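You operate a simulated robot arm through the tools that you are given. There is no shell and no other tool.

The job below is to be done with a simulated two-armed robot. You get a single attempt, and the scene is never put back.

Task
Tighten the balun box's lid screws 2 and 3 to its label's torque.
Fine: one run a screw, leave screws 1 and 4 alone; park the driver in its stand and switch the control box off. Set down upright: electric driver.

The check looks at the end state, three seconds after you hand in, the way a careful person would. Anything else that was tipped, shoved, dropped, spilled or broken makes it a failure. Lids that push on must go on centred and level and be pressed home; caps that screw on are set level and turned clockwise until they are tight.

Robot
Two 7-joint arms with fingered hands on one trunk that stands fixed in place. Base frame: the origin is at the foot of the trunk, x ahead of it, y to its left, z up; the work surface is at about z = 0.8. Units: m, rad, N and s.
The left shoulder is at [0.08, 0.241, 1.417], the right one opposite. Each reaches about 1.128 m from its shoulder. Payload 4.9 kg a hand.
Tool frame (each hand has its own): the origin (TCP) lies between the finger pads and is the grasp point; the fingertips stand 0.032 m ahead of it; z points along the fingers, y is the line along which they close. The gripper opens to 0.2 m; its body begins 0.089 m behind the TCP. The gripper is a hand of 4 fingers: y runs from the thumb to the fingers, the wrist lies at [0, 0, -0.267] in the tool frame, and closing takes about 1.5 s.
Orientation is told as [roll, pitch, yaw] about the base's x, y, z axes, in that order, counted from this pose: with the fingers straight down and closing along the base's y, the tool's x points along the base's -x, its y along +y and its z along -z.

Tools
- The arms move only by the tool move_arm. It takes "left_commands", "right_commands" or both (then of equal length, played together; a hand with none holds still); each is a list of rows, each an object of numbers (a shift or turn left out is 0, a gripper value left out holds the last): "x", "y", "z": the shift along the tool's x, y, z in m; "wx", "wy", "wz": the turn, a rotation vector about the tool's x, y, z in rad; "fingers": the opening in per cent of the stroke, from 0 (shut) to 100 (fully open). In form: [{"x": .., "y": .., "z": .., "wx": .., "wy": .., "wz": .., "fingers": ..}, ...]. A call has 1 to 20 rows; each row is the pose to reach, as a shift and turn from the pose commanded when the call began, along the tool's axes at that moment. Each row takes 0.2 s and may step no farther than 0.05 m and 0.15 rad from the row before; otherwise, or with a gripper value out of range, the whole call is refused. Where a pose cannot be reached the arm comes as near as it can. A force on the tool above 40 N (or 10 N above the force at the start of the call, whichever is more), or a blocked arm, ends the call early, and 0.2 s more pass. The fingers move at their own pace (about 0.072 m/s each) and stop on an object; they squeeze with about 22 N. The grip force told is the motor's: it shows also when the fingers shut on nothing. Time passes only in rows, and 0.2 s behind the last, so rows that repeat a pose let the fingers close. It gives the time, the measured TCP pose, the force on the tool (base axes), the opening and the grip force at its end, in the units of the frame above (readings bear some noise), with the torque about the TCP (base axes, N m) and any sound that the robot's microphone picked up.
- Cameras (640 x 400 px; columns grow to the right, rows downward): "scene" is now at [0.1144, -0.0045, 1.581]; the picture's right is [-0.04, -1.00, 0.00], its down [-0.67, 0.03, -0.74] and it looks along [0.74, -0.03, -0.67] (base axes); focal length 324 px, centre (320, 200). "left" rides on the left gripper at [-0.069, -0.069, -0.116] in its tool frame; the picture's right is [0.71, -0.71, 0.00], its down [0.54, 0.54, -0.64] and it looks along [0.46, 0.45, 0.77] (tool axes); focal length 226 px, centre (320, 200). "right" rides on the right gripper at [0.069, -0.069, -0.116] in its tool frame; the picture's right is [0.71, 0.71, 0.00], its down [-0.54, 0.54, -0.64] and it looks along [-0.45, 0.45, 0.77] (tool axes); focal length 226 px, centre (320, 200). There is no depth. A picture from a camera that has moved, and an enlarged one, comes with that camera's place and axes in the base frame and with its lens.
- snapshot(camera): a new picture of that camera. No time passes.
- raise_lower(by): slides the trunk up (or, below 0, down) by that many m; the arms and the scene camera ride with it, the base frame stays. It gives what a move gives, with no picture.
- hand_shape(shape, hand): the hand has 4 fingers and takes this shape, open, in about a second: jaw (thumb against the fingers, like two jaws); tri (thumb and two fingers); tip (a fingertip pinch); poke (one finger out to press); point (the index stretched); flat (the hand flat); cup (the hand cupped); fist (a fist). The gripper value then closes the fingers along that shape, each until it touches; the sizes above hold for jaw. It gives what a move gives, with no picture.
- turn_head(pan, tilt): turns the head with the scene camera to pan (to the left, within 1.501 rad either way) and tilt (down, from -0.506 to 1.204), counted from straight ahead of the robot. It gives what a move gives.
- inspect(camera, box): a new picture of the part [left, top, right, bottom] of that camera's present view, enlarged. No time passes.
- sign_off(): hands the job in; it is judged then, once.

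Nothing tells you positions but the pictures and the camera data. Unless the task says otherwise, let go and move clear before handing in.

The tools are called after "Call:" as a command line: name --argument value ..., lists and objects as JSON in quotes. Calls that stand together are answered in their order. move_arm: Moves the arms, as the interface text tells. Its arguments: {"type":"object","properties":{"left_commands":{"type":"array","items":{"type":"object","properties":{"x":{"type":"number"},"y":{"type":"number"},"z":{"type":"number"},"wx":{"type":"number"},"wy":{"type":"number"},"wz":{"type":"number"},"fingers":{"type":"number"}}}},"right_commands":{"type":"array","items":{"type":"object","properties":{"x":{"type":"number"},"y":{"type":"number"},"z":{"type":"number"},"wx":{"type":"number"},"wy":{"type":"number"},"wz":{"type":"number"},"fingers":{"type":"number"}}}}},"required":[]} The other tools are called the same way: raise_lower (by) moves the trunk up or down; hand_shape (shape, hand) gives the hand a shape; turn_head (pan, tilt) turns the head that bears the scene camera; snapshot (camera) takes a picture; inspect (camera, box) takes an enlarged picture of a part of a camera's view; sign_off () hands the job in.

At the start:

```text
time_s: 0.0
left_ee_pos: [0.6335, 0.2359, 1.3084]
left_orientation: [-0.001, 0.0, -0.001]
left_force: [-0.1, 0.3, 0.1]
left_moment: [-0.01, 0.02, 0.0]
left_grip_width: 0.2
left_grip_force: 0.0
left_shape: jaw
right_ee_pos: [0.6098, -0.2934, 1.3064]
right_orientation: [-0.001, 0.0, -0.001]
right_force: [0.4, -0.8, -1.0]
right_moment: [0.0, -0.03, -0.01]
right_grip_width: 0.2
right_grip_force: 0.1
right_shape: jaw
trunk travel left (down, up): [-0.325, 0.515]
head pan, tilt (commanded): [-0.042, 0.737]
```

scene: 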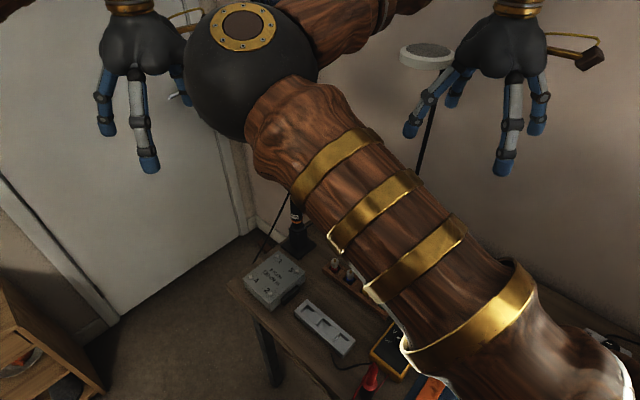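
right: 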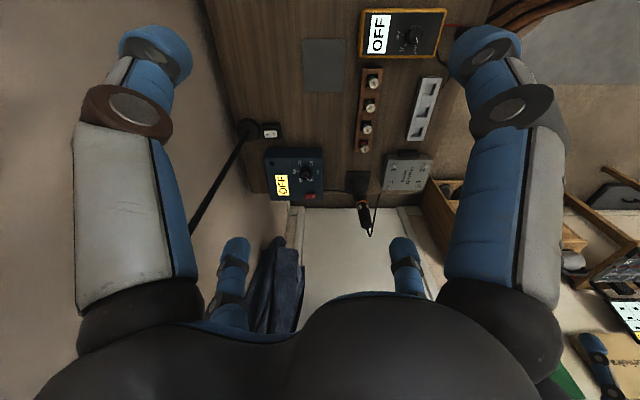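
left: 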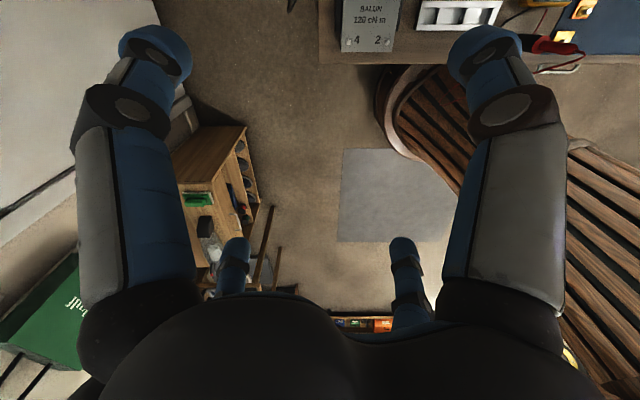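

The balun box (label "BALUN 120 cN m") is on the bench, with the driver stand behind it and a control box with dial. An arm blocks much of the scene view, so I will look closer first.

Call:
inspect --camera "right" --box '[220, 0, 460, 250]'

Call:
inspect --camera "left" --box '[310, 0, 640, 100]'

Call:
inspect --camera "scene" --box '[200, 180, 440, 400]'

```text
1.60 times, centred on (340, 125) of right
camera zoom: at [0.5408, -0.363, 1.4229], right [-0.71, 0.71, 0.0], down [0.54, 0.54, 0.64], along [0.45, 0.45, -0.77], focal length 362 px, centre (288, 320)
```

zoom: 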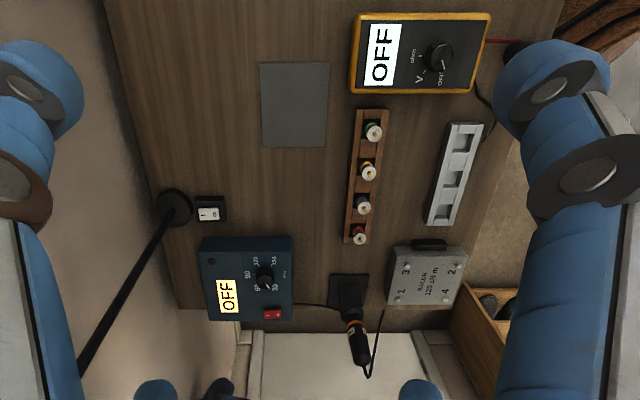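

```text
1.94 times, centred on (475, 50) of left
camera zoom: at [0.7038, 0.1686, 1.4256], right [-0.71, -0.71, 0.0], down [-0.54, 0.54, 0.64], along [-0.46, 0.45, -0.77], focal length 438 px, centre (19, 491)
```

zoom: 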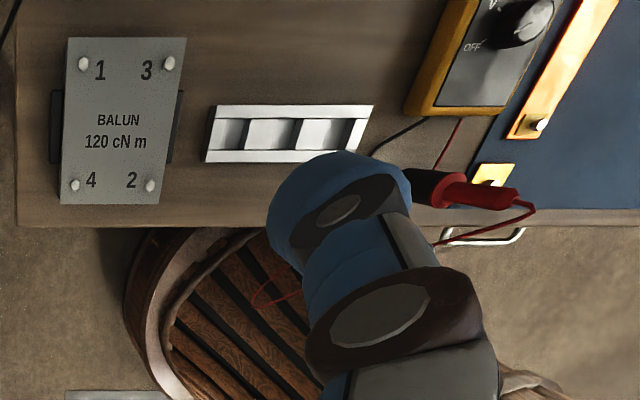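

```text
1.82 times, centred on (320, 290) of scene
camera zoom: at [0.1144, -0.0045, 1.581], right [-0.04, -1.0, 0.0], down [-0.67, 0.03, -0.74], along [0.74, -0.03, -0.67], focal length 590 px, centre (320, 36)
```

zoom: 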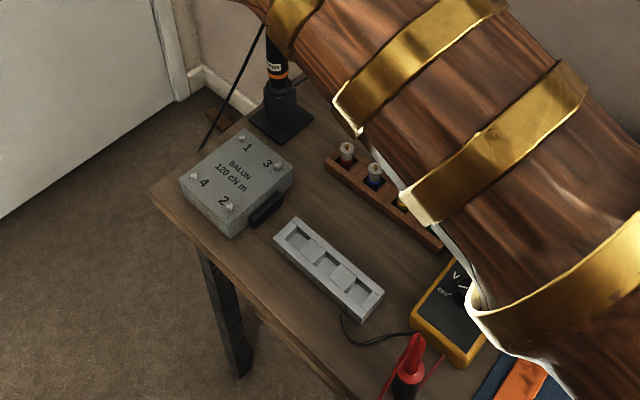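

The box sits near (0.62, 0.09), the driver stand near (0.765, 0.03) and the control box near (0.86, -0.15). I'll bring the right hand in over the bench so its camera gets closer views.

Call:
move_arm --right_commands '[{"y": 0.03, "z": 0.02}, {"y": 0.06, "z": 0.04}, {"y": 0.09, "z": 0.06}, {"y": 0.12, "z": 0.08}, {"y": 0.14, "z": 0.1}]'

Call:
snapshot --camera "right"

Call:
snapshot --camera "scene"

```text
time_s: 1.2
left_ee_pos: [0.6343, 0.2365, 1.3069]
left_orientation: [-0.002, 0.001, 0.0]
left_force: [-0.7, 0.1, -0.6]
left_moment: [0.04, 0.0, -0.02]
left_grip_width: 0.2
left_grip_force: 0.1
left_shape: jaw
right_ee_pos: [0.61, -0.1525, 1.2059]
right_orientation: [-0.001, 0.001, 0.0]
right_force: [-0.4, 0.6, -0.8]
right_moment: [-0.03, 0.01, -0.01]
right_grip_width: 0.2
right_grip_force: 0.2
right_shape: jaw
trunk travel left (down, up): [-0.325, 0.515]
head pan, tilt (commanded): [-0.042, 0.737]
```

```text
taken
camera right: at [0.5407, -0.2218, 1.323], right [-0.71, 0.71, 0.0], down [0.54, 0.54, 0.64], along [0.45, 0.45, -0.77], focal length 226 px, centre (320, 200)
```

right: 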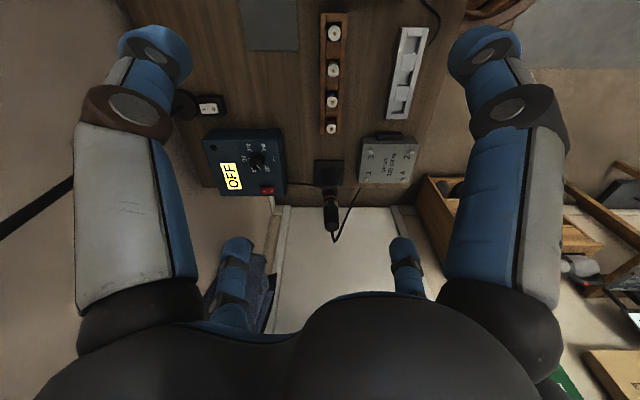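

```text
taken
camera scene: at [0.1143, -0.0037, 1.5811], right [-0.04, -1.0, 0.0], down [-0.67, 0.03, -0.74], along [0.74, -0.03, -0.67], focal length 324 px, centre (320, 200)
```

scene: 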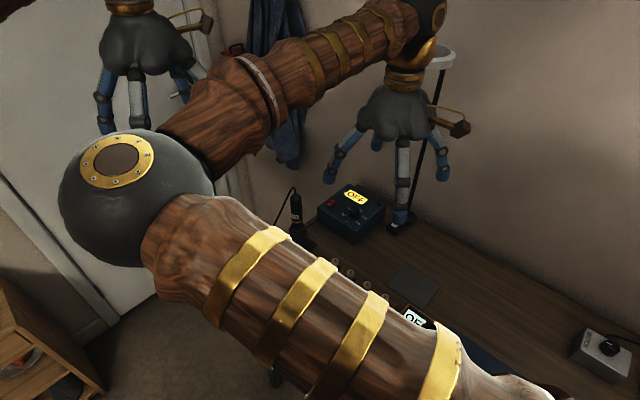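

The right elbow swings inward across the scene view, but the right hand camera sees the bench items well. I'll enlarge the control box, driver, stand and balun box.

Call:
inspect --camera "right" --box '[190, 90, 300, 210]'

Call:
inspect --camera "right" --box '[290, 120, 430, 250]'

Call:
inspect --camera "scene" --box '[270, 170, 400, 260]'

Call:
inspect --camera "right" --box '[290, 0, 450, 150]'

```text
3.33 times, centred on (245, 150) of right
camera zoom: at [0.5407, -0.2218, 1.323], right [-0.71, 0.71, 0.0], down [0.54, 0.54, 0.64], along [0.45, 0.45, -0.77], focal length 754 px, centre (570, 367)
```

zoom: 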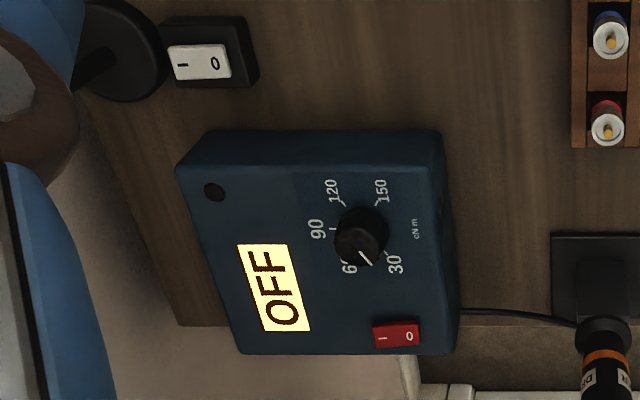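

```text
3.08 times, centred on (360, 185) of right
camera zoom: at [0.5407, -0.2218, 1.323], right [-0.71, 0.71, 0.0], down [0.54, 0.54, 0.64], along [0.45, 0.45, -0.77], focal length 696 px, centre (197, 246)
```

zoom: 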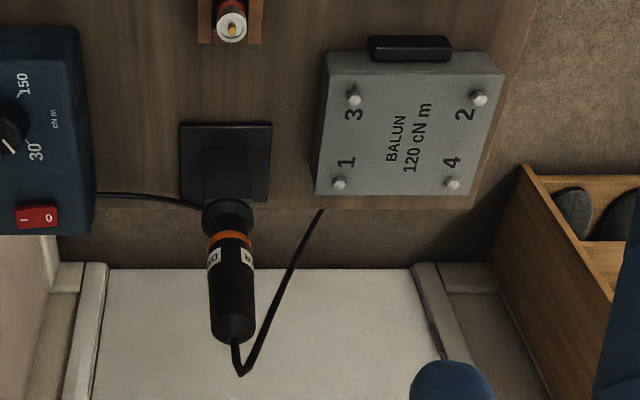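

```text
4.44 times, centred on (335, 215) of scene
camera zoom: at [0.1143, -0.0037, 1.5811], right [-0.04, -1.0, 0.0], down [-0.67, 0.03, -0.74], along [0.74, -0.03, -0.67], focal length 1442 px, centre (253, 133)
```

zoom: 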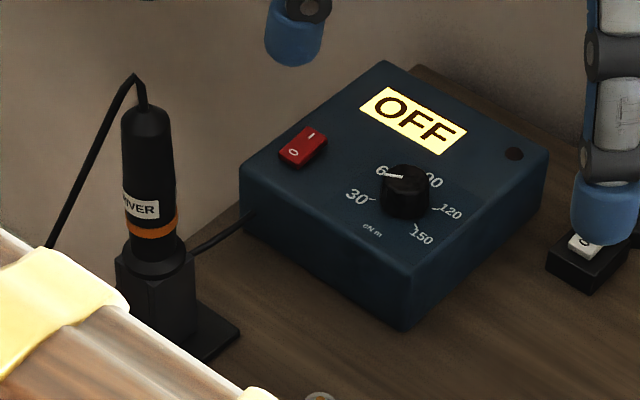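

```text
2.67 times, centred on (370, 75) of right
camera zoom: at [0.5407, -0.2218, 1.323], right [-0.71, 0.71, 0.0], down [0.54, 0.54, 0.64], along [0.45, 0.45, -0.77], focal length 603 px, centre (187, 533)
```

zoom: 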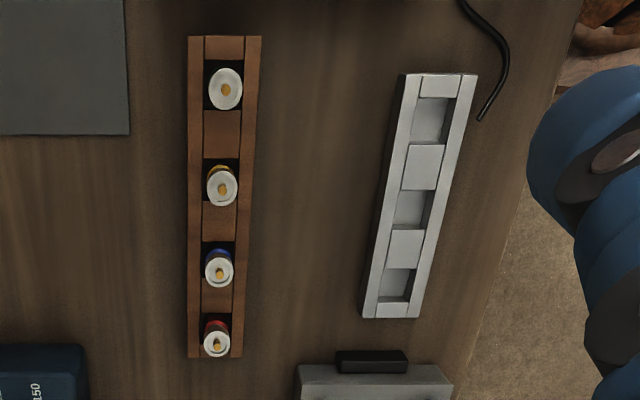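

The control box dial runs clockwise 30→150 and sits near 60 now; the display reads OFF; the red rocker has its "I" end toward +x/−y. I'll look around to see where both elbows are before choosing hands.

Call:
turn_head --pan 0.5 --tilt 0.2

Call:
snapshot --camera "scene"

Call:
snapshot --camera "left"

```text
time_s: 2.2
left_ee_pos: [0.6358, 0.2354, 1.3089]
left_orientation: [0.0, 0.0, 0.001]
left_force: [-0.1, 0.6, 0.3]
left_moment: [0.03, 0.02, 0.03]
left_grip_width: 0.1998
left_grip_force: 0.1
left_shape: jaw
right_ee_pos: [0.6096, -0.1532, 1.2071]
right_orientation: [0.001, -0.001, 0.001]
right_force: [0.2, 0.4, -1.0]
right_moment: [0.01, 0.0, 0.01]
right_grip_width: 0.1996
right_grip_force: 0.0
right_shape: jaw
trunk travel left (down, up): [-0.325, 0.515]
head pan, tilt (commanded): [0.499, 0.201]
```

```text
taken
camera scene: at [0.1128, 0.0436, 1.6295], right [0.48, -0.88, 0.0], down [-0.18, -0.1, -0.98], along [0.86, 0.47, -0.2], focal length 324 px, centre (320, 200)
```

scene: 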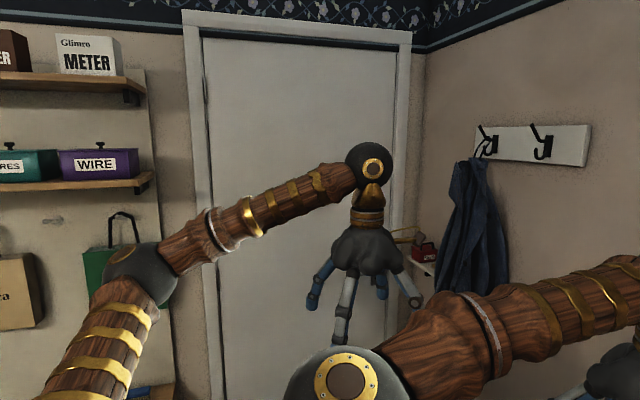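

```text
taken
camera left: at [0.7037, 0.1687, 1.4256], right [-0.71, -0.71, 0.0], down [-0.54, 0.54, 0.64], along [-0.46, 0.45, -0.77], focal length 226 px, centre (320, 200)
```

left: 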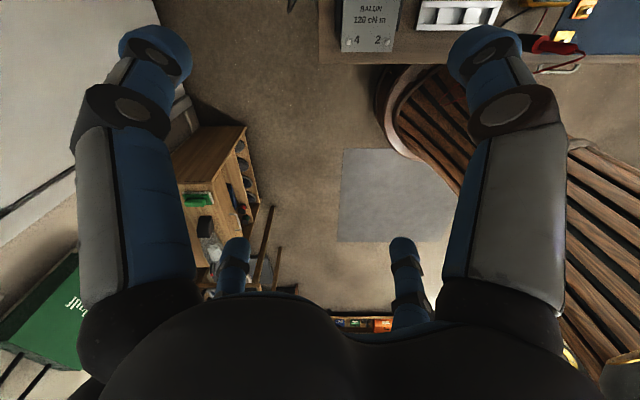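

The left elbow points outward, which suits working over the bench, while the right elbow sits inward and blocks the view. I'll retract the right arm to the right and turn the head back to the bench.

Call:
move_arm --right_commands '[{"x": 0.011, "y": -0.039, "z": -0.015}, {"x": 0.022, "y": -0.078, "z": -0.03}, {"x": 0.033, "y": -0.117, "z": -0.045}, {"x": 0.044, "y": -0.156, "z": -0.06}, {"x": 0.055, "y": -0.195, "z": -0.075}, {"x": 0.066, "y": -0.234, "z": -0.09}, {"x": 0.077, "y": -0.273, "z": -0.105}, {"x": 0.088, "y": -0.312, "z": -0.12}, {"x": 0.1, "y": -0.35, "z": -0.13}]'

Call:
turn_head --pan 0.0 --tilt 0.75

Call:
snapshot --camera "scene"

```text
time_s: 4.2
left_ee_pos: [0.6332, 0.2333, 1.3089]
left_orientation: [0.002, -0.002, 0.0]
left_force: [-0.1, -0.1, -0.2]
left_moment: [-0.01, 0.0, 0.0]
left_grip_width: 0.2
left_grip_force: 0.0
left_shape: jaw
right_ee_pos: [0.51, -0.5086, 1.3342]
right_orientation: [0.001, -0.001, 0.0]
right_force: [-0.7, -0.3, -0.2]
right_moment: [0.08, 0.03, -0.02]
right_grip_width: 0.1998
right_grip_force: 0.1
right_shape: jaw
trunk travel left (down, up): [-0.325, 0.515]
head pan, tilt (commanded): [0.499, 0.201]
```

```text
time_s: 5.1
left_ee_pos: [0.635, 0.2355, 1.3084]
left_orientation: [0.001, -0.001, 0.0]
left_force: [-0.8, 0.5, -0.2]
left_moment: [0.0, 0.02, 0.02]
left_grip_width: 0.2001
left_grip_force: 0.1
left_shape: jaw
right_ee_pos: [0.5092, -0.5064, 1.3352]
right_orientation: [0.0, -0.002, 0.0]
right_force: [0.0, 0.0, 0.2]
right_moment: [-0.01, 0.0, -0.01]
right_grip_width: 0.1996
right_grip_force: 0.0
right_shape: jaw
trunk travel left (down, up): [-0.325, 0.515]
head pan, tilt (commanded): [0.0, 0.75]
```

```text
taken
camera scene: at [0.114, -0.0007, 1.58], right [0.0, -1.0, 0.0], down [-0.68, 0.0, -0.73], along [0.73, 0.0, -0.68], focal length 324 px, centre (320, 200)
```

scene: 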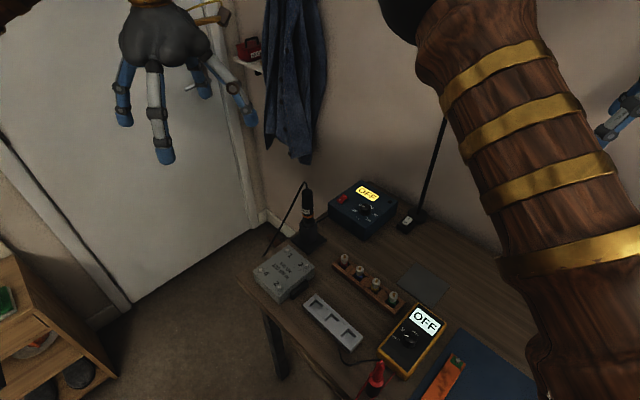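

Clear view now. I'll enlarge the driver, the control box and the balun box to measure them.

Call:
inspect --camera "scene" --box '[240, 170, 340, 310]'

Call:
inspect --camera "scene" --box '[320, 170, 420, 250]'

Call:
inspect --camera "scene" --box '[245, 240, 325, 310]'

Call:
inspect --camera "scene" --box '[260, 170, 340, 260]'

```text
2.86 times, centred on (290, 240) of scene
camera zoom: at [0.114, -0.0007, 1.58], right [0.0, -1.0, 0.0], down [-0.68, 0.0, -0.73], along [0.73, 0.0, -0.68], focal length 927 px, centre (406, 86)
```

zoom: 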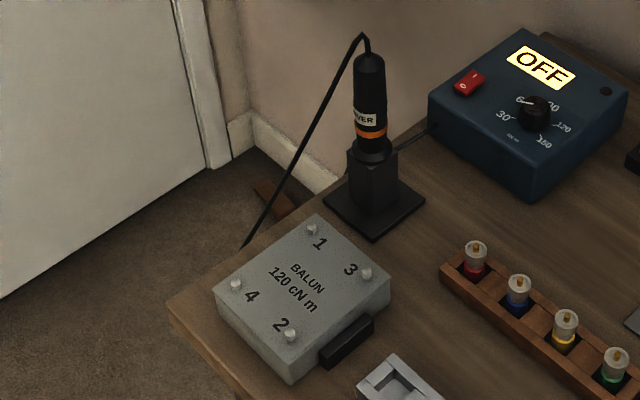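

```text
5.00 times, centred on (370, 210) of scene
camera zoom: at [0.114, -0.0007, 1.58], right [0.0, -1.0, 0.0], down [-0.68, 0.0, -0.73], along [0.73, 0.0, -0.68], focal length 1623 px, centre (70, 150)
```

zoom: 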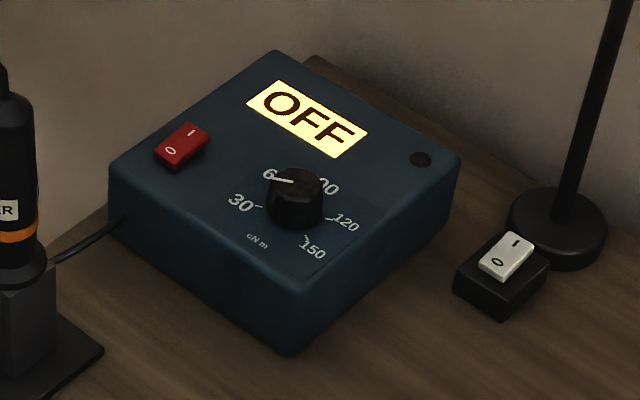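

```text
5.71 times, centred on (285, 275) of scene
camera zoom: at [0.114, -0.0007, 1.58], right [0.0, -1.0, 0.0], down [-0.68, 0.0, -0.73], along [0.73, 0.0, -0.68], focal length 1854 px, centre (520, -229)
```

zoom: 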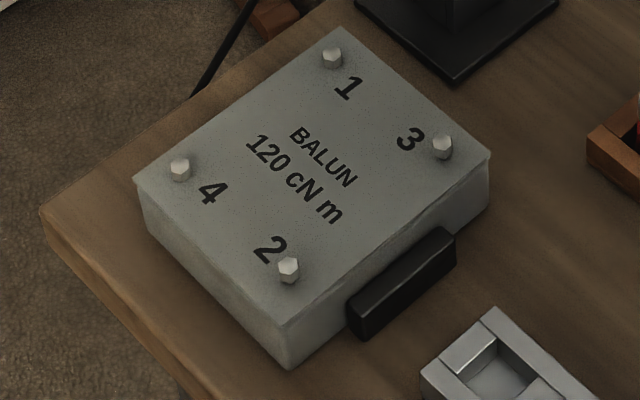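

```text
4.44 times, centred on (300, 215) of scene
camera zoom: at [0.114, -0.0007, 1.58], right [0.0, -1.0, 0.0], down [-0.68, 0.0, -0.73], along [0.73, 0.0, -0.68], focal length 1442 px, centre (409, 133)
```

zoom: 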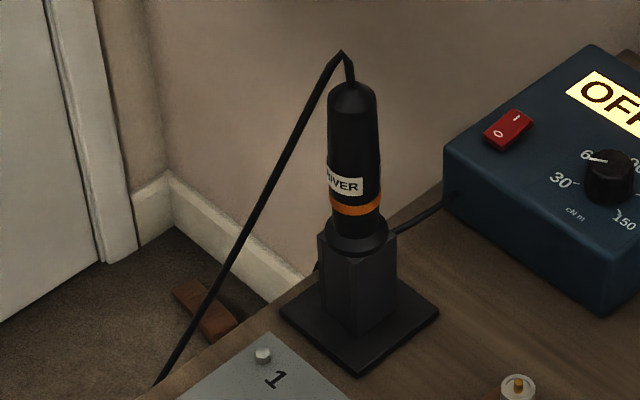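

The control box panel slopes gently toward (-x,+y), with the rocker near (0.886, -0.07, 0.865) and the knob near (0.825, -0.139, 0.88). I'll shape the left hand to poke and look at where the finger lies.

Call:
hand_shape --hand "left" --shape "poke"

Call:
snapshot --camera "left"

Call:
snapshot --camera "scene"

```text
time_s: 6.0
left_ee_pos: [0.6346, 0.2361, 1.3083]
left_orientation: [0.0, 0.0, 0.0]
left_force: [-0.3, -0.2, 0.1]
left_moment: [0.02, 0.02, -0.02]
left_grip_width: 0.0002
left_grip_force: 0.1
left_shape: poke
right_ee_pos: [0.5091, -0.5064, 1.3362]
right_orientation: [0.0, 0.001, 0.001]
right_force: [-0.1, 0.5, 0.0]
right_moment: [-0.03, 0.0, 0.01]
right_grip_width: 0.2001
right_grip_force: 0.1
right_shape: jaw
trunk travel left (down, up): [-0.325, 0.515]
head pan, tilt (commanded): [0.0, 0.75]
```

```text
taken
camera left: at [0.7038, 0.1684, 1.4256], right [-0.71, -0.71, 0.0], down [-0.54, 0.54, 0.64], along [-0.46, 0.45, -0.77], focal length 226 px, centre (320, 200)
```

left: 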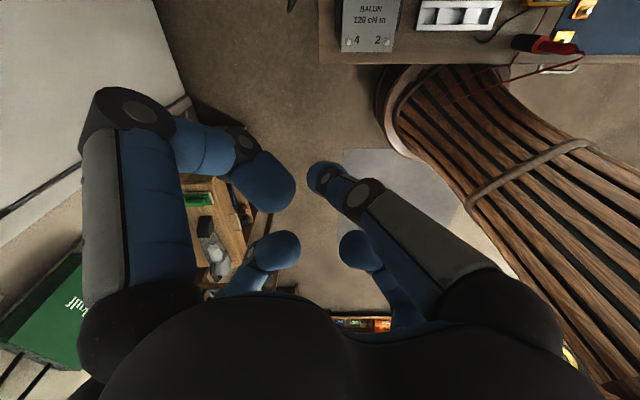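

```text
taken
camera scene: at [0.1138, -0.0012, 1.5799], right [0.0, -1.0, 0.0], down [-0.68, 0.0, -0.73], along [0.73, 0.0, -0.68], focal length 324 px, centre (320, 200)
```

scene: 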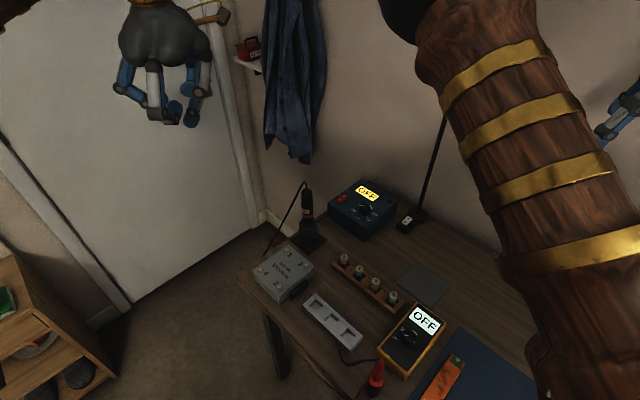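

In the poke shape one fingertip lies near the tool axis ahead of the TCP. I'll zoom in from the scene camera to check that it's the lowest finger.

Call:
inspect --camera "scene" --box '[100, 0, 230, 140]'

Call:
inspect --camera "left" --box '[200, 100, 440, 300]'

```text
2.86 times, centred on (165, 70) of scene
camera zoom: at [0.1138, -0.0012, 1.5799], right [0.0, -1.0, 0.0], down [-0.68, 0.0, -0.73], along [0.73, 0.0, -0.68], focal length 927 px, centre (763, 571)
```

zoom: 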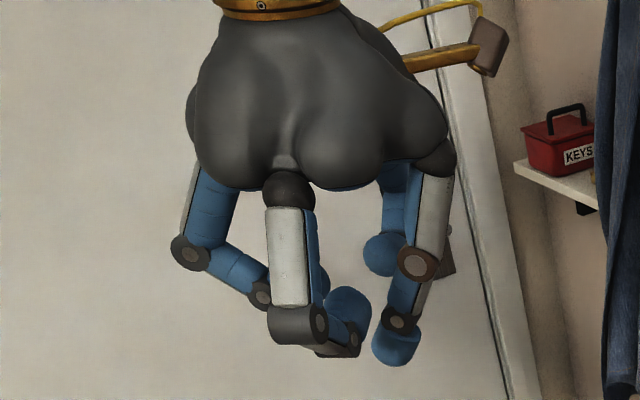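

```text
2.00 times, centred on (320, 200) of left
camera zoom: at [0.7038, 0.1684, 1.4256], right [-0.71, -0.71, 0.0], down [-0.54, 0.54, 0.64], along [-0.46, 0.45, -0.77], focal length 452 px, centre (320, 200)
```

zoom: 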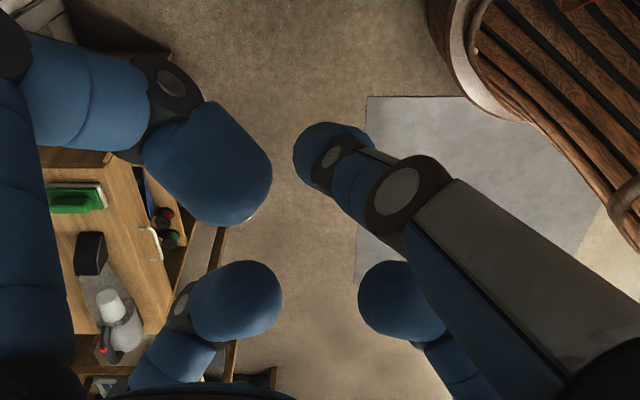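

The poke fingertip lies on the tool axis about 0.032 m ahead of the TCP, clear of the other fingers. I'll carry the left hand over to hover above the rocker switch.

Call:
move_arm --left_commands '[{"x": -0.025, "y": -0.031, "z": 0.01}, {"x": -0.05, "y": -0.062, "z": 0.02}, {"x": -0.075, "y": -0.093, "z": 0.03}, {"x": -0.1, "y": -0.124, "z": 0.04}, {"x": -0.125, "y": -0.155, "z": 0.05}, {"x": -0.15, "y": -0.186, "z": 0.06}, {"x": -0.175, "y": -0.217, "z": 0.07}, {"x": -0.2, "y": -0.248, "z": 0.08}, {"x": -0.225, "y": -0.279, "z": 0.09}, {"x": -0.255, "y": -0.311, "z": 0.1}]'

Call:
snapshot --camera "left"

Call:
snapshot --camera "scene"

```text
time_s: 8.2
left_ee_pos: [0.8684, -0.0711, 1.2064]
left_orientation: [0.003, -0.001, -0.003]
left_force: [1.0, -1.1, 0.3]
left_moment: [0.12, -0.01, 0.02]
left_grip_width: 0.0
left_grip_force: 0.1
left_shape: poke
left hand out of reach, approached as far as the arm can: row 10
right_ee_pos: [0.5094, -0.5117, 1.3332]
right_orientation: [0.003, 0.001, -0.003]
right_force: [-0.4, -0.8, -0.7]
right_moment: [0.04, -0.06, -0.02]
right_grip_width: 0.1998
right_grip_force: 0.1
right_shape: jaw
trunk travel left (down, up): [-0.325, 0.515]
head pan, tilt (commanded): [0.0, 0.75]
```

```text
taken
camera left: at [0.9374, -0.1388, 1.3228], right [-0.71, -0.7, 0.0], down [-0.54, 0.54, 0.64], along [-0.45, 0.46, -0.76], focal length 226 px, centre (320, 200)
```

left: 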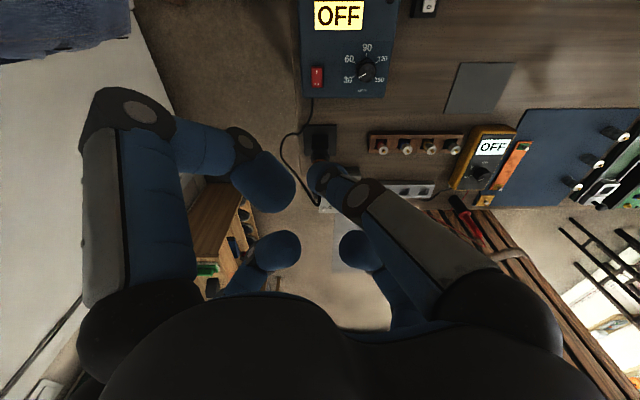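

```text
taken
camera scene: at [0.1135, -0.0053, 1.5799], right [0.0, -1.0, 0.0], down [-0.68, 0.0, -0.73], along [0.73, 0.0, -0.68], focal length 324 px, centre (320, 200)
```

scene: 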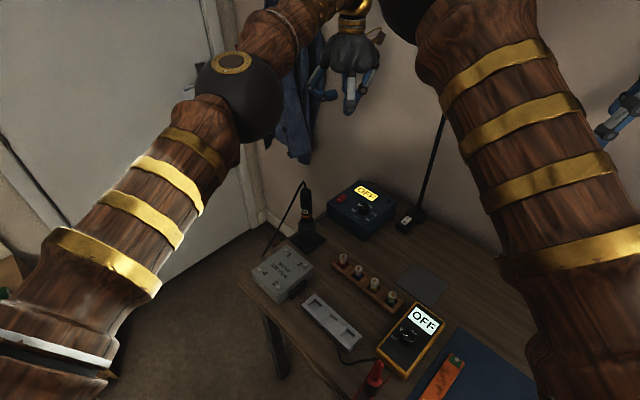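

The left hand reaches its limit here, but its view of the dial is good. I'll zoom on the dial from here, then retract the left hand and use the right hand for the control box.

Call:
inspect --camera "left" --box '[290, 0, 410, 110]'

Call:
move_arm --left_commands '[{"x": 0.03, "y": 0.036, "z": -0.01}, {"x": 0.06, "y": 0.072, "z": -0.02}, {"x": 0.09, "y": 0.108, "z": -0.03}, {"x": 0.12, "y": 0.144, "z": -0.04}, {"x": 0.15, "y": 0.18, "z": -0.05}, {"x": 0.18, "y": 0.216, "z": -0.06}, {"x": 0.21, "y": 0.252, "z": -0.07}, {"x": 0.24, "y": 0.288, "z": -0.08}, {"x": 0.27, "y": 0.324, "z": -0.09}, {"x": 0.29, "y": 0.36, "z": -0.1}, {"x": 0.29, "y": 0.4, "z": -0.1}]'

Call:
hand_shape --hand "right" --shape "poke"

Call:
snapshot --camera "scene"

```text
3.64 times, centred on (350, 55) of left
camera zoom: at [0.9374, -0.1388, 1.3228], right [-0.71, -0.7, 0.0], down [-0.54, 0.54, 0.64], along [-0.45, 0.46, -0.76], focal length 822 px, centre (211, 727)
```

zoom: 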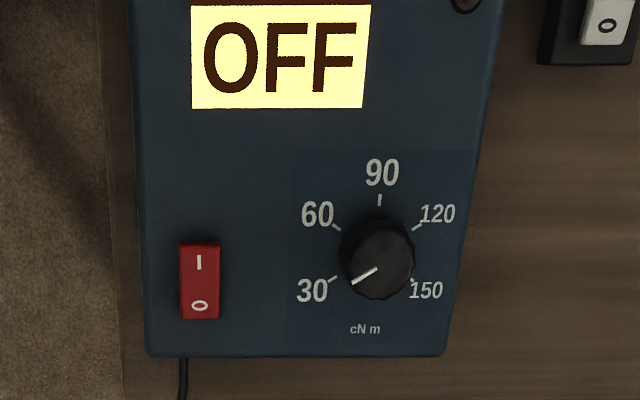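

```text
time_s: 10.6
left_ee_pos: [0.5772, 0.338, 1.3055]
left_orientation: [0.0, 0.0, -0.001]
left_force: [0.6, -0.1, 0.0]
left_moment: [-0.06, 0.01, 0.02]
left_grip_width: 0.0
left_grip_force: 0.1
left_shape: poke
right_ee_pos: [0.5108, -0.5044, 1.3362]
right_orientation: [-0.001, 0.0, -0.001]
right_force: [0.0, -0.7, -0.4]
right_moment: [-0.05, 0.0, -0.02]
right_grip_width: 0.1999
right_grip_force: 0.1
right_shape: jaw
trunk travel left (down, up): [-0.325, 0.515]
head pan, tilt (commanded): [0.0, 0.75]
```

```text
time_s: 11.5
left_ee_pos: [0.5793, 0.3337, 1.3061]
left_orientation: [0.0, 0.001, 0.001]
left_force: [0.5, 0.8, -0.1]
left_moment: [0.02, -0.03, -0.03]
left_grip_width: 0.0001
left_grip_force: 0.1
left_shape: poke
right_ee_pos: [0.5101, -0.5074, 1.3362]
right_orientation: [0.001, 0.001, 0.002]
right_force: [-0.1, -0.4, 0.0]
right_moment: [0.03, 0.01, 0.0]
right_grip_width: 0.0
right_grip_force: 0.1
right_shape: poke
trunk travel left (down, up): [-0.325, 0.515]
head pan, tilt (commanded): [0.0, 0.75]
```

```text
taken
camera scene: at [0.1138, -0.0016, 1.5799], right [0.0, -1.0, 0.0], down [-0.68, 0.0, -0.73], along [0.73, 0.0, -0.68], focal length 324 px, centre (320, 200)
```

scene: 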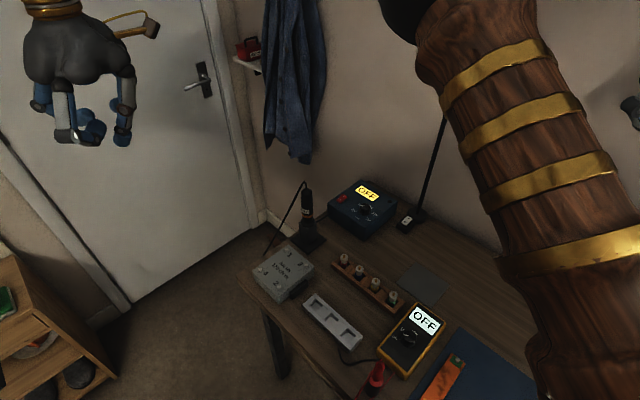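

The dial pointer is actually at 30, so it must go 180° clockwise to 120. I'll bring the right hand in, shaped to poke, avoiding the lamp on the right.

Call:
move_arm --right_commands '[{"x": -0.011, "y": 0.037, "z": 0.0136}, {"x": -0.022, "y": 0.074, "z": 0.027}, {"x": -0.033, "y": 0.111, "z": 0.041}, {"x": -0.044, "y": 0.148, "z": 0.054}, {"x": -0.055, "y": 0.185, "z": 0.068}, {"x": -0.066, "y": 0.222, "z": 0.082}, {"x": -0.077, "y": 0.259, "z": 0.095}, {"x": -0.088, "y": 0.296, "z": 0.109}, {"x": -0.099, "y": 0.333, "z": 0.122}, {"x": -0.11, "y": 0.367, "z": 0.136}]'

Call:
move_arm --right_commands '[{"x": -0.04, "y": 0.01, "z": 0.01, "wy": -0.06}, {"x": -0.08, "y": 0.02, "z": 0.02, "wy": -0.12}, {"x": -0.12, "y": 0.03, "z": 0.03, "wy": -0.18}, {"x": -0.16, "y": 0.045, "z": 0.04, "wy": -0.24}, {"x": -0.2, "y": 0.055, "z": 0.06, "wy": -0.3}, {"x": -0.23, "y": 0.06, "z": 0.09, "wy": -0.3}, {"x": -0.24, "y": 0.06, "z": 0.13, "wy": -0.3}]'

Call:
snapshot --camera "right"

Call:
snapshot --camera "scene"

```text
time_s: 13.7
left_ee_pos: [0.5779, 0.3362, 1.3054]
left_orientation: [-0.001, -0.001, 0.001]
left_force: [-0.7, -0.2, -0.2]
left_moment: [-0.04, -0.02, 0.0]
left_grip_width: 0.0001
left_grip_force: 0.0
left_shape: poke
right_ee_pos: [0.6189, -0.1356, 1.1999]
right_orientation: [0.0, -0.001, 0.0]
right_force: [0.0, 0.7, 0.3]
right_moment: [-0.01, 0.03, 0.02]
right_grip_width: 0.0001
right_grip_force: 0.0
right_shape: poke
trunk travel left (down, up): [-0.325, 0.515]
head pan, tilt (commanded): [0.0, 0.75]
```

```text
time_s: 15.3
left_ee_pos: [0.579, 0.335, 1.3053]
left_orientation: [0.0, 0.0, 0.0]
left_force: [0.0, 0.3, -0.8]
left_moment: [0.01, 0.04, 0.02]
left_grip_width: 0.0001
left_grip_force: 0.1
left_shape: poke
right_ee_pos: [0.8602, -0.0767, 1.0707]
right_orientation: [-0.001, -0.301, -0.002]
right_force: [0.6, 0.2, 0.2]
right_moment: [0.02, 0.02, 0.02]
right_grip_width: 0.0002
right_grip_force: 0.1
right_shape: poke
trunk travel left (down, up): [-0.325, 0.515]
head pan, tilt (commanded): [0.0, 0.75]
```

```text
taken
camera right: at [0.7601, -0.1447, 1.1618], right [-0.67, 0.71, -0.21], down [0.33, 0.54, 0.77], along [0.66, 0.45, -0.6], focal length 226 px, centre (320, 200)
```

right: 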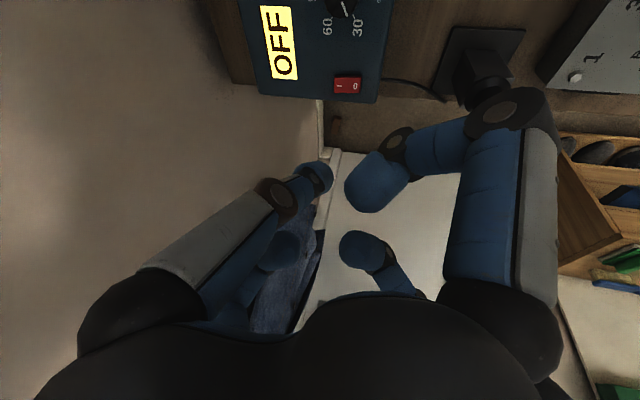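

```text
taken
camera scene: at [0.115, -0.0009, 1.5799], right [0.0, -1.0, 0.0], down [-0.68, 0.0, -0.73], along [0.73, 0.0, -0.68], focal length 324 px, centre (320, 200)
```

scene: 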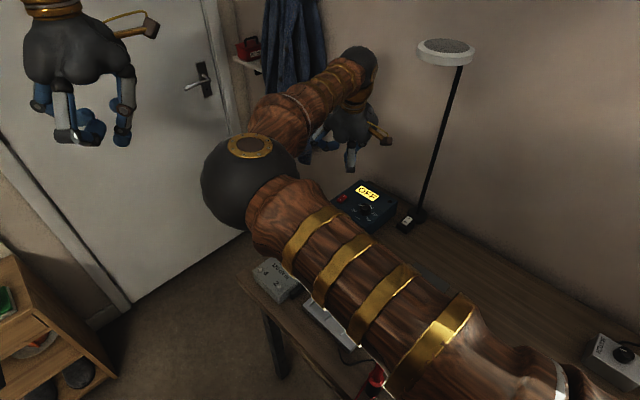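

The rocker is in view just ahead of the fingertip. I'll zoom to fix the "I" end precisely.

Call:
inspect --camera "right" --box '[240, 0, 400, 110]'

Call:
inspect --camera "scene" --box '[290, 60, 430, 240]'

```text
3.64 times, centred on (320, 55) of right
camera zoom: at [0.7601, -0.1447, 1.1618], right [-0.67, 0.71, -0.21], down [0.33, 0.54, 0.77], along [0.66, 0.45, -0.6], focal length 822 px, centre (320, 727)
```

zoom: 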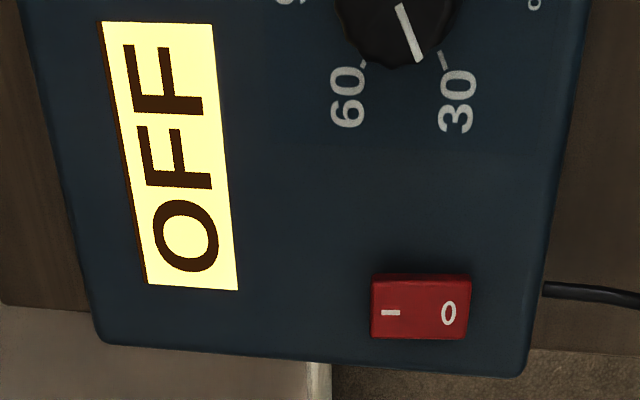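

```text
2.22 times, centred on (360, 150) of scene
camera zoom: at [0.115, -0.0009, 1.5799], right [0.0, -1.0, 0.0], down [-0.68, 0.0, -0.73], along [0.73, 0.0, -0.68], focal length 721 px, centre (231, 311)
```

zoom: 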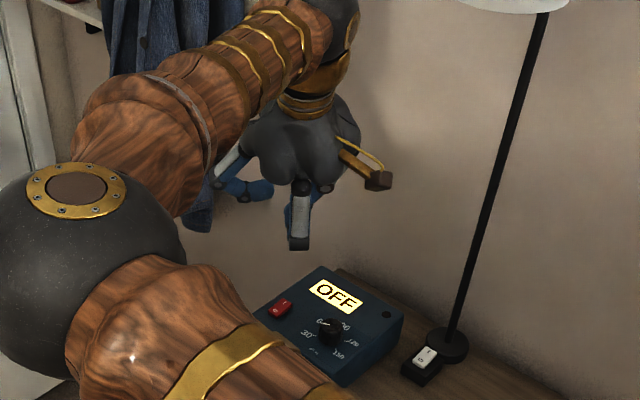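

The "I" end of the rocker is at about (0.891, -0.075, 0.868). I'll lower the fingertip to about 4 cm above it and check.

Call:
move_arm --right_commands '[{"x": 0.004, "y": 0.0005, "z": 0.03}, {"x": 0.008, "y": 0.001, "z": 0.06}, {"x": 0.012, "y": 0.0015, "z": 0.09}, {"x": 0.0152, "y": 0.0017, "z": 0.1209}, {"x": 0.0152, "y": 0.0017, "z": 0.1209}]'

Call:
snapshot --camera "right"

Call:
inspect --camera "scene" --box '[300, 110, 420, 240]'

```text
time_s: 16.5
left_ee_pos: [0.5782, 0.3351, 1.3065]
left_orientation: [-0.001, 0.0, 0.001]
left_force: [-0.3, -0.2, 0.5]
left_moment: [0.01, -0.01, -0.01]
left_grip_width: 0.0
left_grip_force: 0.1
left_shape: poke
right_ee_pos: [0.8807, -0.0757, 0.9511]
right_orientation: [-0.001, -0.301, 0.0]
right_force: [-0.6, -0.1, 0.4]
right_moment: [-0.01, -0.03, -0.01]
right_grip_width: 0.0
right_grip_force: 0.1
right_shape: poke
trunk travel left (down, up): [-0.325, 0.515]
head pan, tilt (commanded): [0.0, 0.75]
```

```text
taken
camera right: at [0.7807, -0.1447, 1.0421], right [-0.68, 0.71, -0.21], down [0.33, 0.54, 0.77], along [0.66, 0.45, -0.6], focal length 226 px, centre (320, 200)
```

right: 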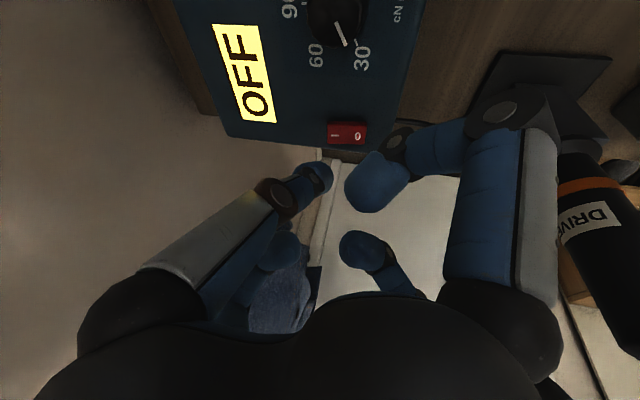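

```text
3.08 times, centred on (360, 175) of scene
camera zoom: at [0.1134, -0.0008, 1.5799], right [0.0, -1.0, 0.0], down [-0.68, 0.0, -0.73], along [0.73, 0.0, -0.68], focal length 999 px, centre (197, 277)
```

zoom: 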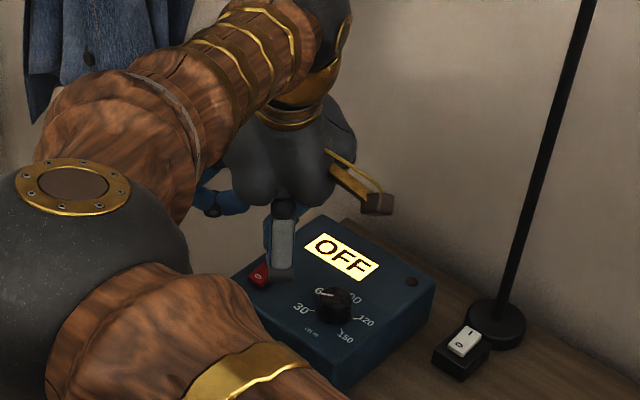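

The fingertip lines up with the outer part of the "I" end. I'll go down in small steps and press.

Call:
move_arm --right_commands '[{"x": 0.005, "y": 0.0005, "z": 0.0142}, {"x": 0.01, "y": 0.001, "z": 0.0283}, {"x": 0.0148, "y": 0.0015, "z": 0.0425}, {"x": 0.0157, "y": 0.0015, "z": 0.0453}]'

Call:
inspect --camera "right" --box '[240, 80, 400, 220]'

```text
time_s: 17.5
left_ee_pos: [0.5755, 0.3342, 1.3069]
left_orientation: [0.001, -0.001, 0.0]
left_force: [-0.1, 0.0, 1.0]
left_moment: [-0.01, -0.04, -0.05]
left_grip_width: 0.0
left_grip_force: 0.0
left_shape: poke
right_ee_pos: [0.8787, -0.0744, 0.9081]
right_orientation: [-0.001, -0.308, -0.002]
right_force: [6.1, -4.5, 29.4]
right_moment: [-0.12, -0.3, 0.01]
right_grip_width: 0.0
right_grip_force: 0.1
right_shape: poke
trunk travel left (down, up): [-0.325, 0.515]
head pan, tilt (commanded): [0.0, 0.75]
```

```text
2.86 times, centred on (320, 150) of right
camera zoom: at [0.7787, -0.1434, 0.9989], right [-0.67, 0.71, -0.22], down [0.32, 0.54, 0.78], along [0.67, 0.45, -0.59], focal length 646 px, centre (320, 343)
```

zoom: 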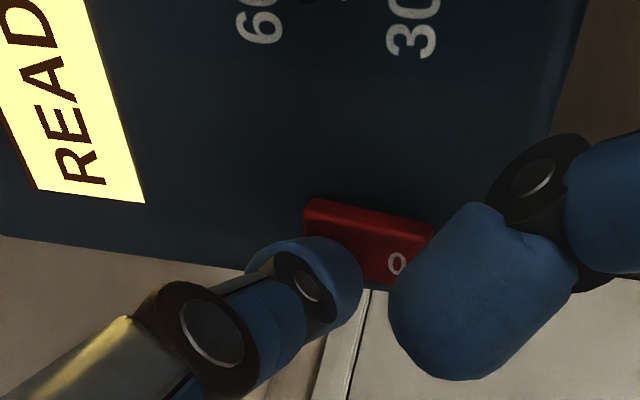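

The display now reads READY, so the box is on. I'll lift straight off.

Call:
move_arm --right_commands '[{"x": -0.003, "z": -0.0096}, {"x": -0.009, "z": -0.0287}, {"x": -0.0178, "z": -0.0573}, {"x": -0.0296, "z": -0.0955}, {"x": -0.0444, "z": -0.1432}]'

Call:
snapshot --camera "right"

Call:
inspect --camera "right" --box '[220, 0, 420, 120]'

```text
time_s: 18.7
left_ee_pos: [0.5776, 0.3344, 1.3072]
left_orientation: [0.001, 0.001, 0.0]
left_force: [-0.2, -0.2, 0.6]
left_moment: [-0.01, -0.03, -0.01]
left_grip_width: 0.0
left_grip_force: 0.0
left_shape: poke
right_ee_pos: [0.8781, -0.0729, 1.0532]
right_orientation: [0.0, -0.301, 0.0]
right_force: [-0.4, -0.7, -0.7]
right_moment: [0.0, -0.02, 0.01]
right_grip_width: 0.0
right_grip_force: 0.0
right_shape: poke
trunk travel left (down, up): [-0.325, 0.515]
head pan, tilt (commanded): [0.0, 0.75]
```

```text
taken
camera right: at [0.7778, -0.1423, 1.1445], right [-0.68, 0.71, -0.21], down [0.33, 0.54, 0.77], along [0.66, 0.45, -0.6], focal length 226 px, centre (320, 200)
```

right: 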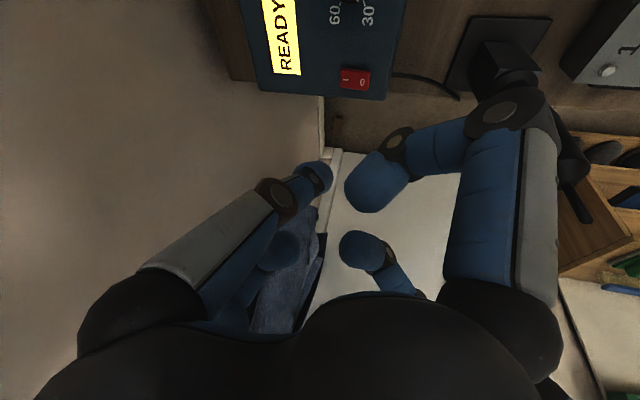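

```text
3.20 times, centred on (320, 60) of right
camera zoom: at [0.7778, -0.1423, 1.1445], right [-0.68, 0.71, -0.21], down [0.33, 0.54, 0.77], along [0.66, 0.45, -0.6], focal length 723 px, centre (320, 648)
```

zoom: 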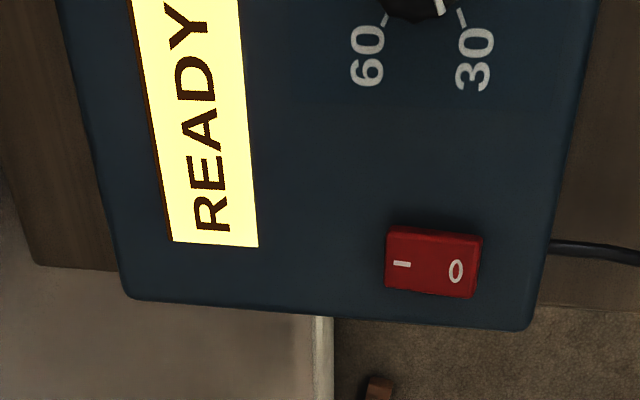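

READY is shown. Next is the knob: I'll bring the right hand vertical above it and look at the "tri" shape.

Call:
move_arm --right_commands '[{"x": 0.016, "y": -0.022, "z": -0.0075, "wy": 0.1}, {"x": 0.032, "y": -0.044, "z": -0.015, "wy": 0.2}, {"x": 0.0485, "y": -0.066, "z": -0.0224, "wy": 0.301}]'

Call:
hand_shape --hand "right" --shape "tri"

Call:
snapshot --camera "right"

Call:
inspect --camera "scene" --box '[300, 100, 440, 240]'

```text
time_s: 19.5
left_ee_pos: [0.5784, 0.3335, 1.3058]
left_orientation: [-0.001, 0.002, 0.001]
left_force: [0.0, 0.3, -0.3]
left_moment: [0.02, 0.0, -0.02]
left_grip_width: 0.0
left_grip_force: 0.1
left_shape: poke
right_ee_pos: [0.8258, -0.1403, 1.0587]
right_orientation: [0.0, 0.003, 0.001]
right_force: [-0.1, 0.2, -0.2]
right_moment: [-0.02, 0.02, -0.01]
right_grip_width: 0.0
right_grip_force: 0.1
right_shape: poke
trunk travel left (down, up): [-0.325, 0.515]
head pan, tilt (commanded): [0.0, 0.75]
```

```text
time_s: 20.4
left_ee_pos: [0.579, 0.3348, 1.3066]
left_orientation: [-0.001, 0.0, -0.001]
left_force: [-0.5, 0.0, -0.1]
left_moment: [-0.01, -0.03, 0.01]
left_grip_width: 0.0
left_grip_force: 0.0
left_shape: poke
right_ee_pos: [0.8265, -0.141, 1.0596]
right_orientation: [0.0, 0.001, 0.001]
right_force: [-0.2, 0.2, -0.3]
right_moment: [-0.01, -0.01, 0.03]
right_grip_width: 0.2
right_grip_force: 0.1
right_shape: tri
trunk travel left (down, up): [-0.325, 0.515]
head pan, tilt (commanded): [0.0, 0.75]
```

```text
taken
camera right: at [0.7571, -0.2087, 1.1759], right [-0.71, 0.71, 0.0], down [0.54, 0.54, 0.64], along [0.45, 0.45, -0.77], focal length 226 px, centre (320, 200)
```

right: 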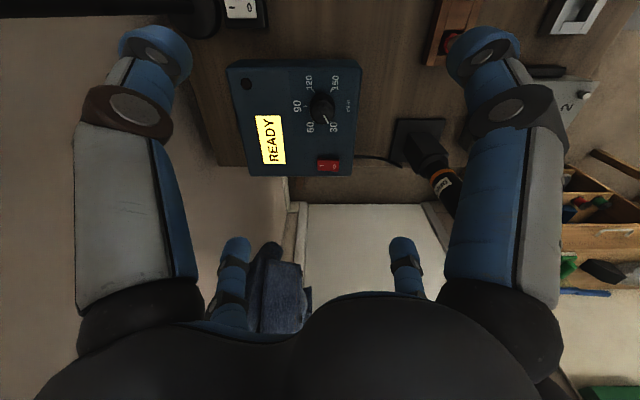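

```text
2.86 times, centred on (370, 170) of scene
camera zoom: at [0.1137, -0.0008, 1.5799], right [0.0, -1.0, 0.0], down [-0.68, 0.0, -0.73], along [0.73, 0.0, -0.68], focal length 927 px, centre (177, 286)
```

zoom: 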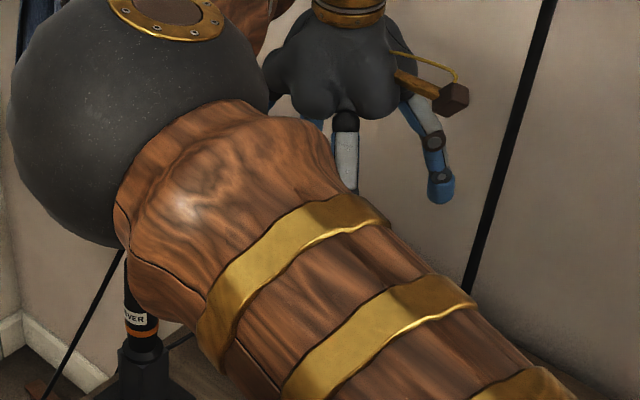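

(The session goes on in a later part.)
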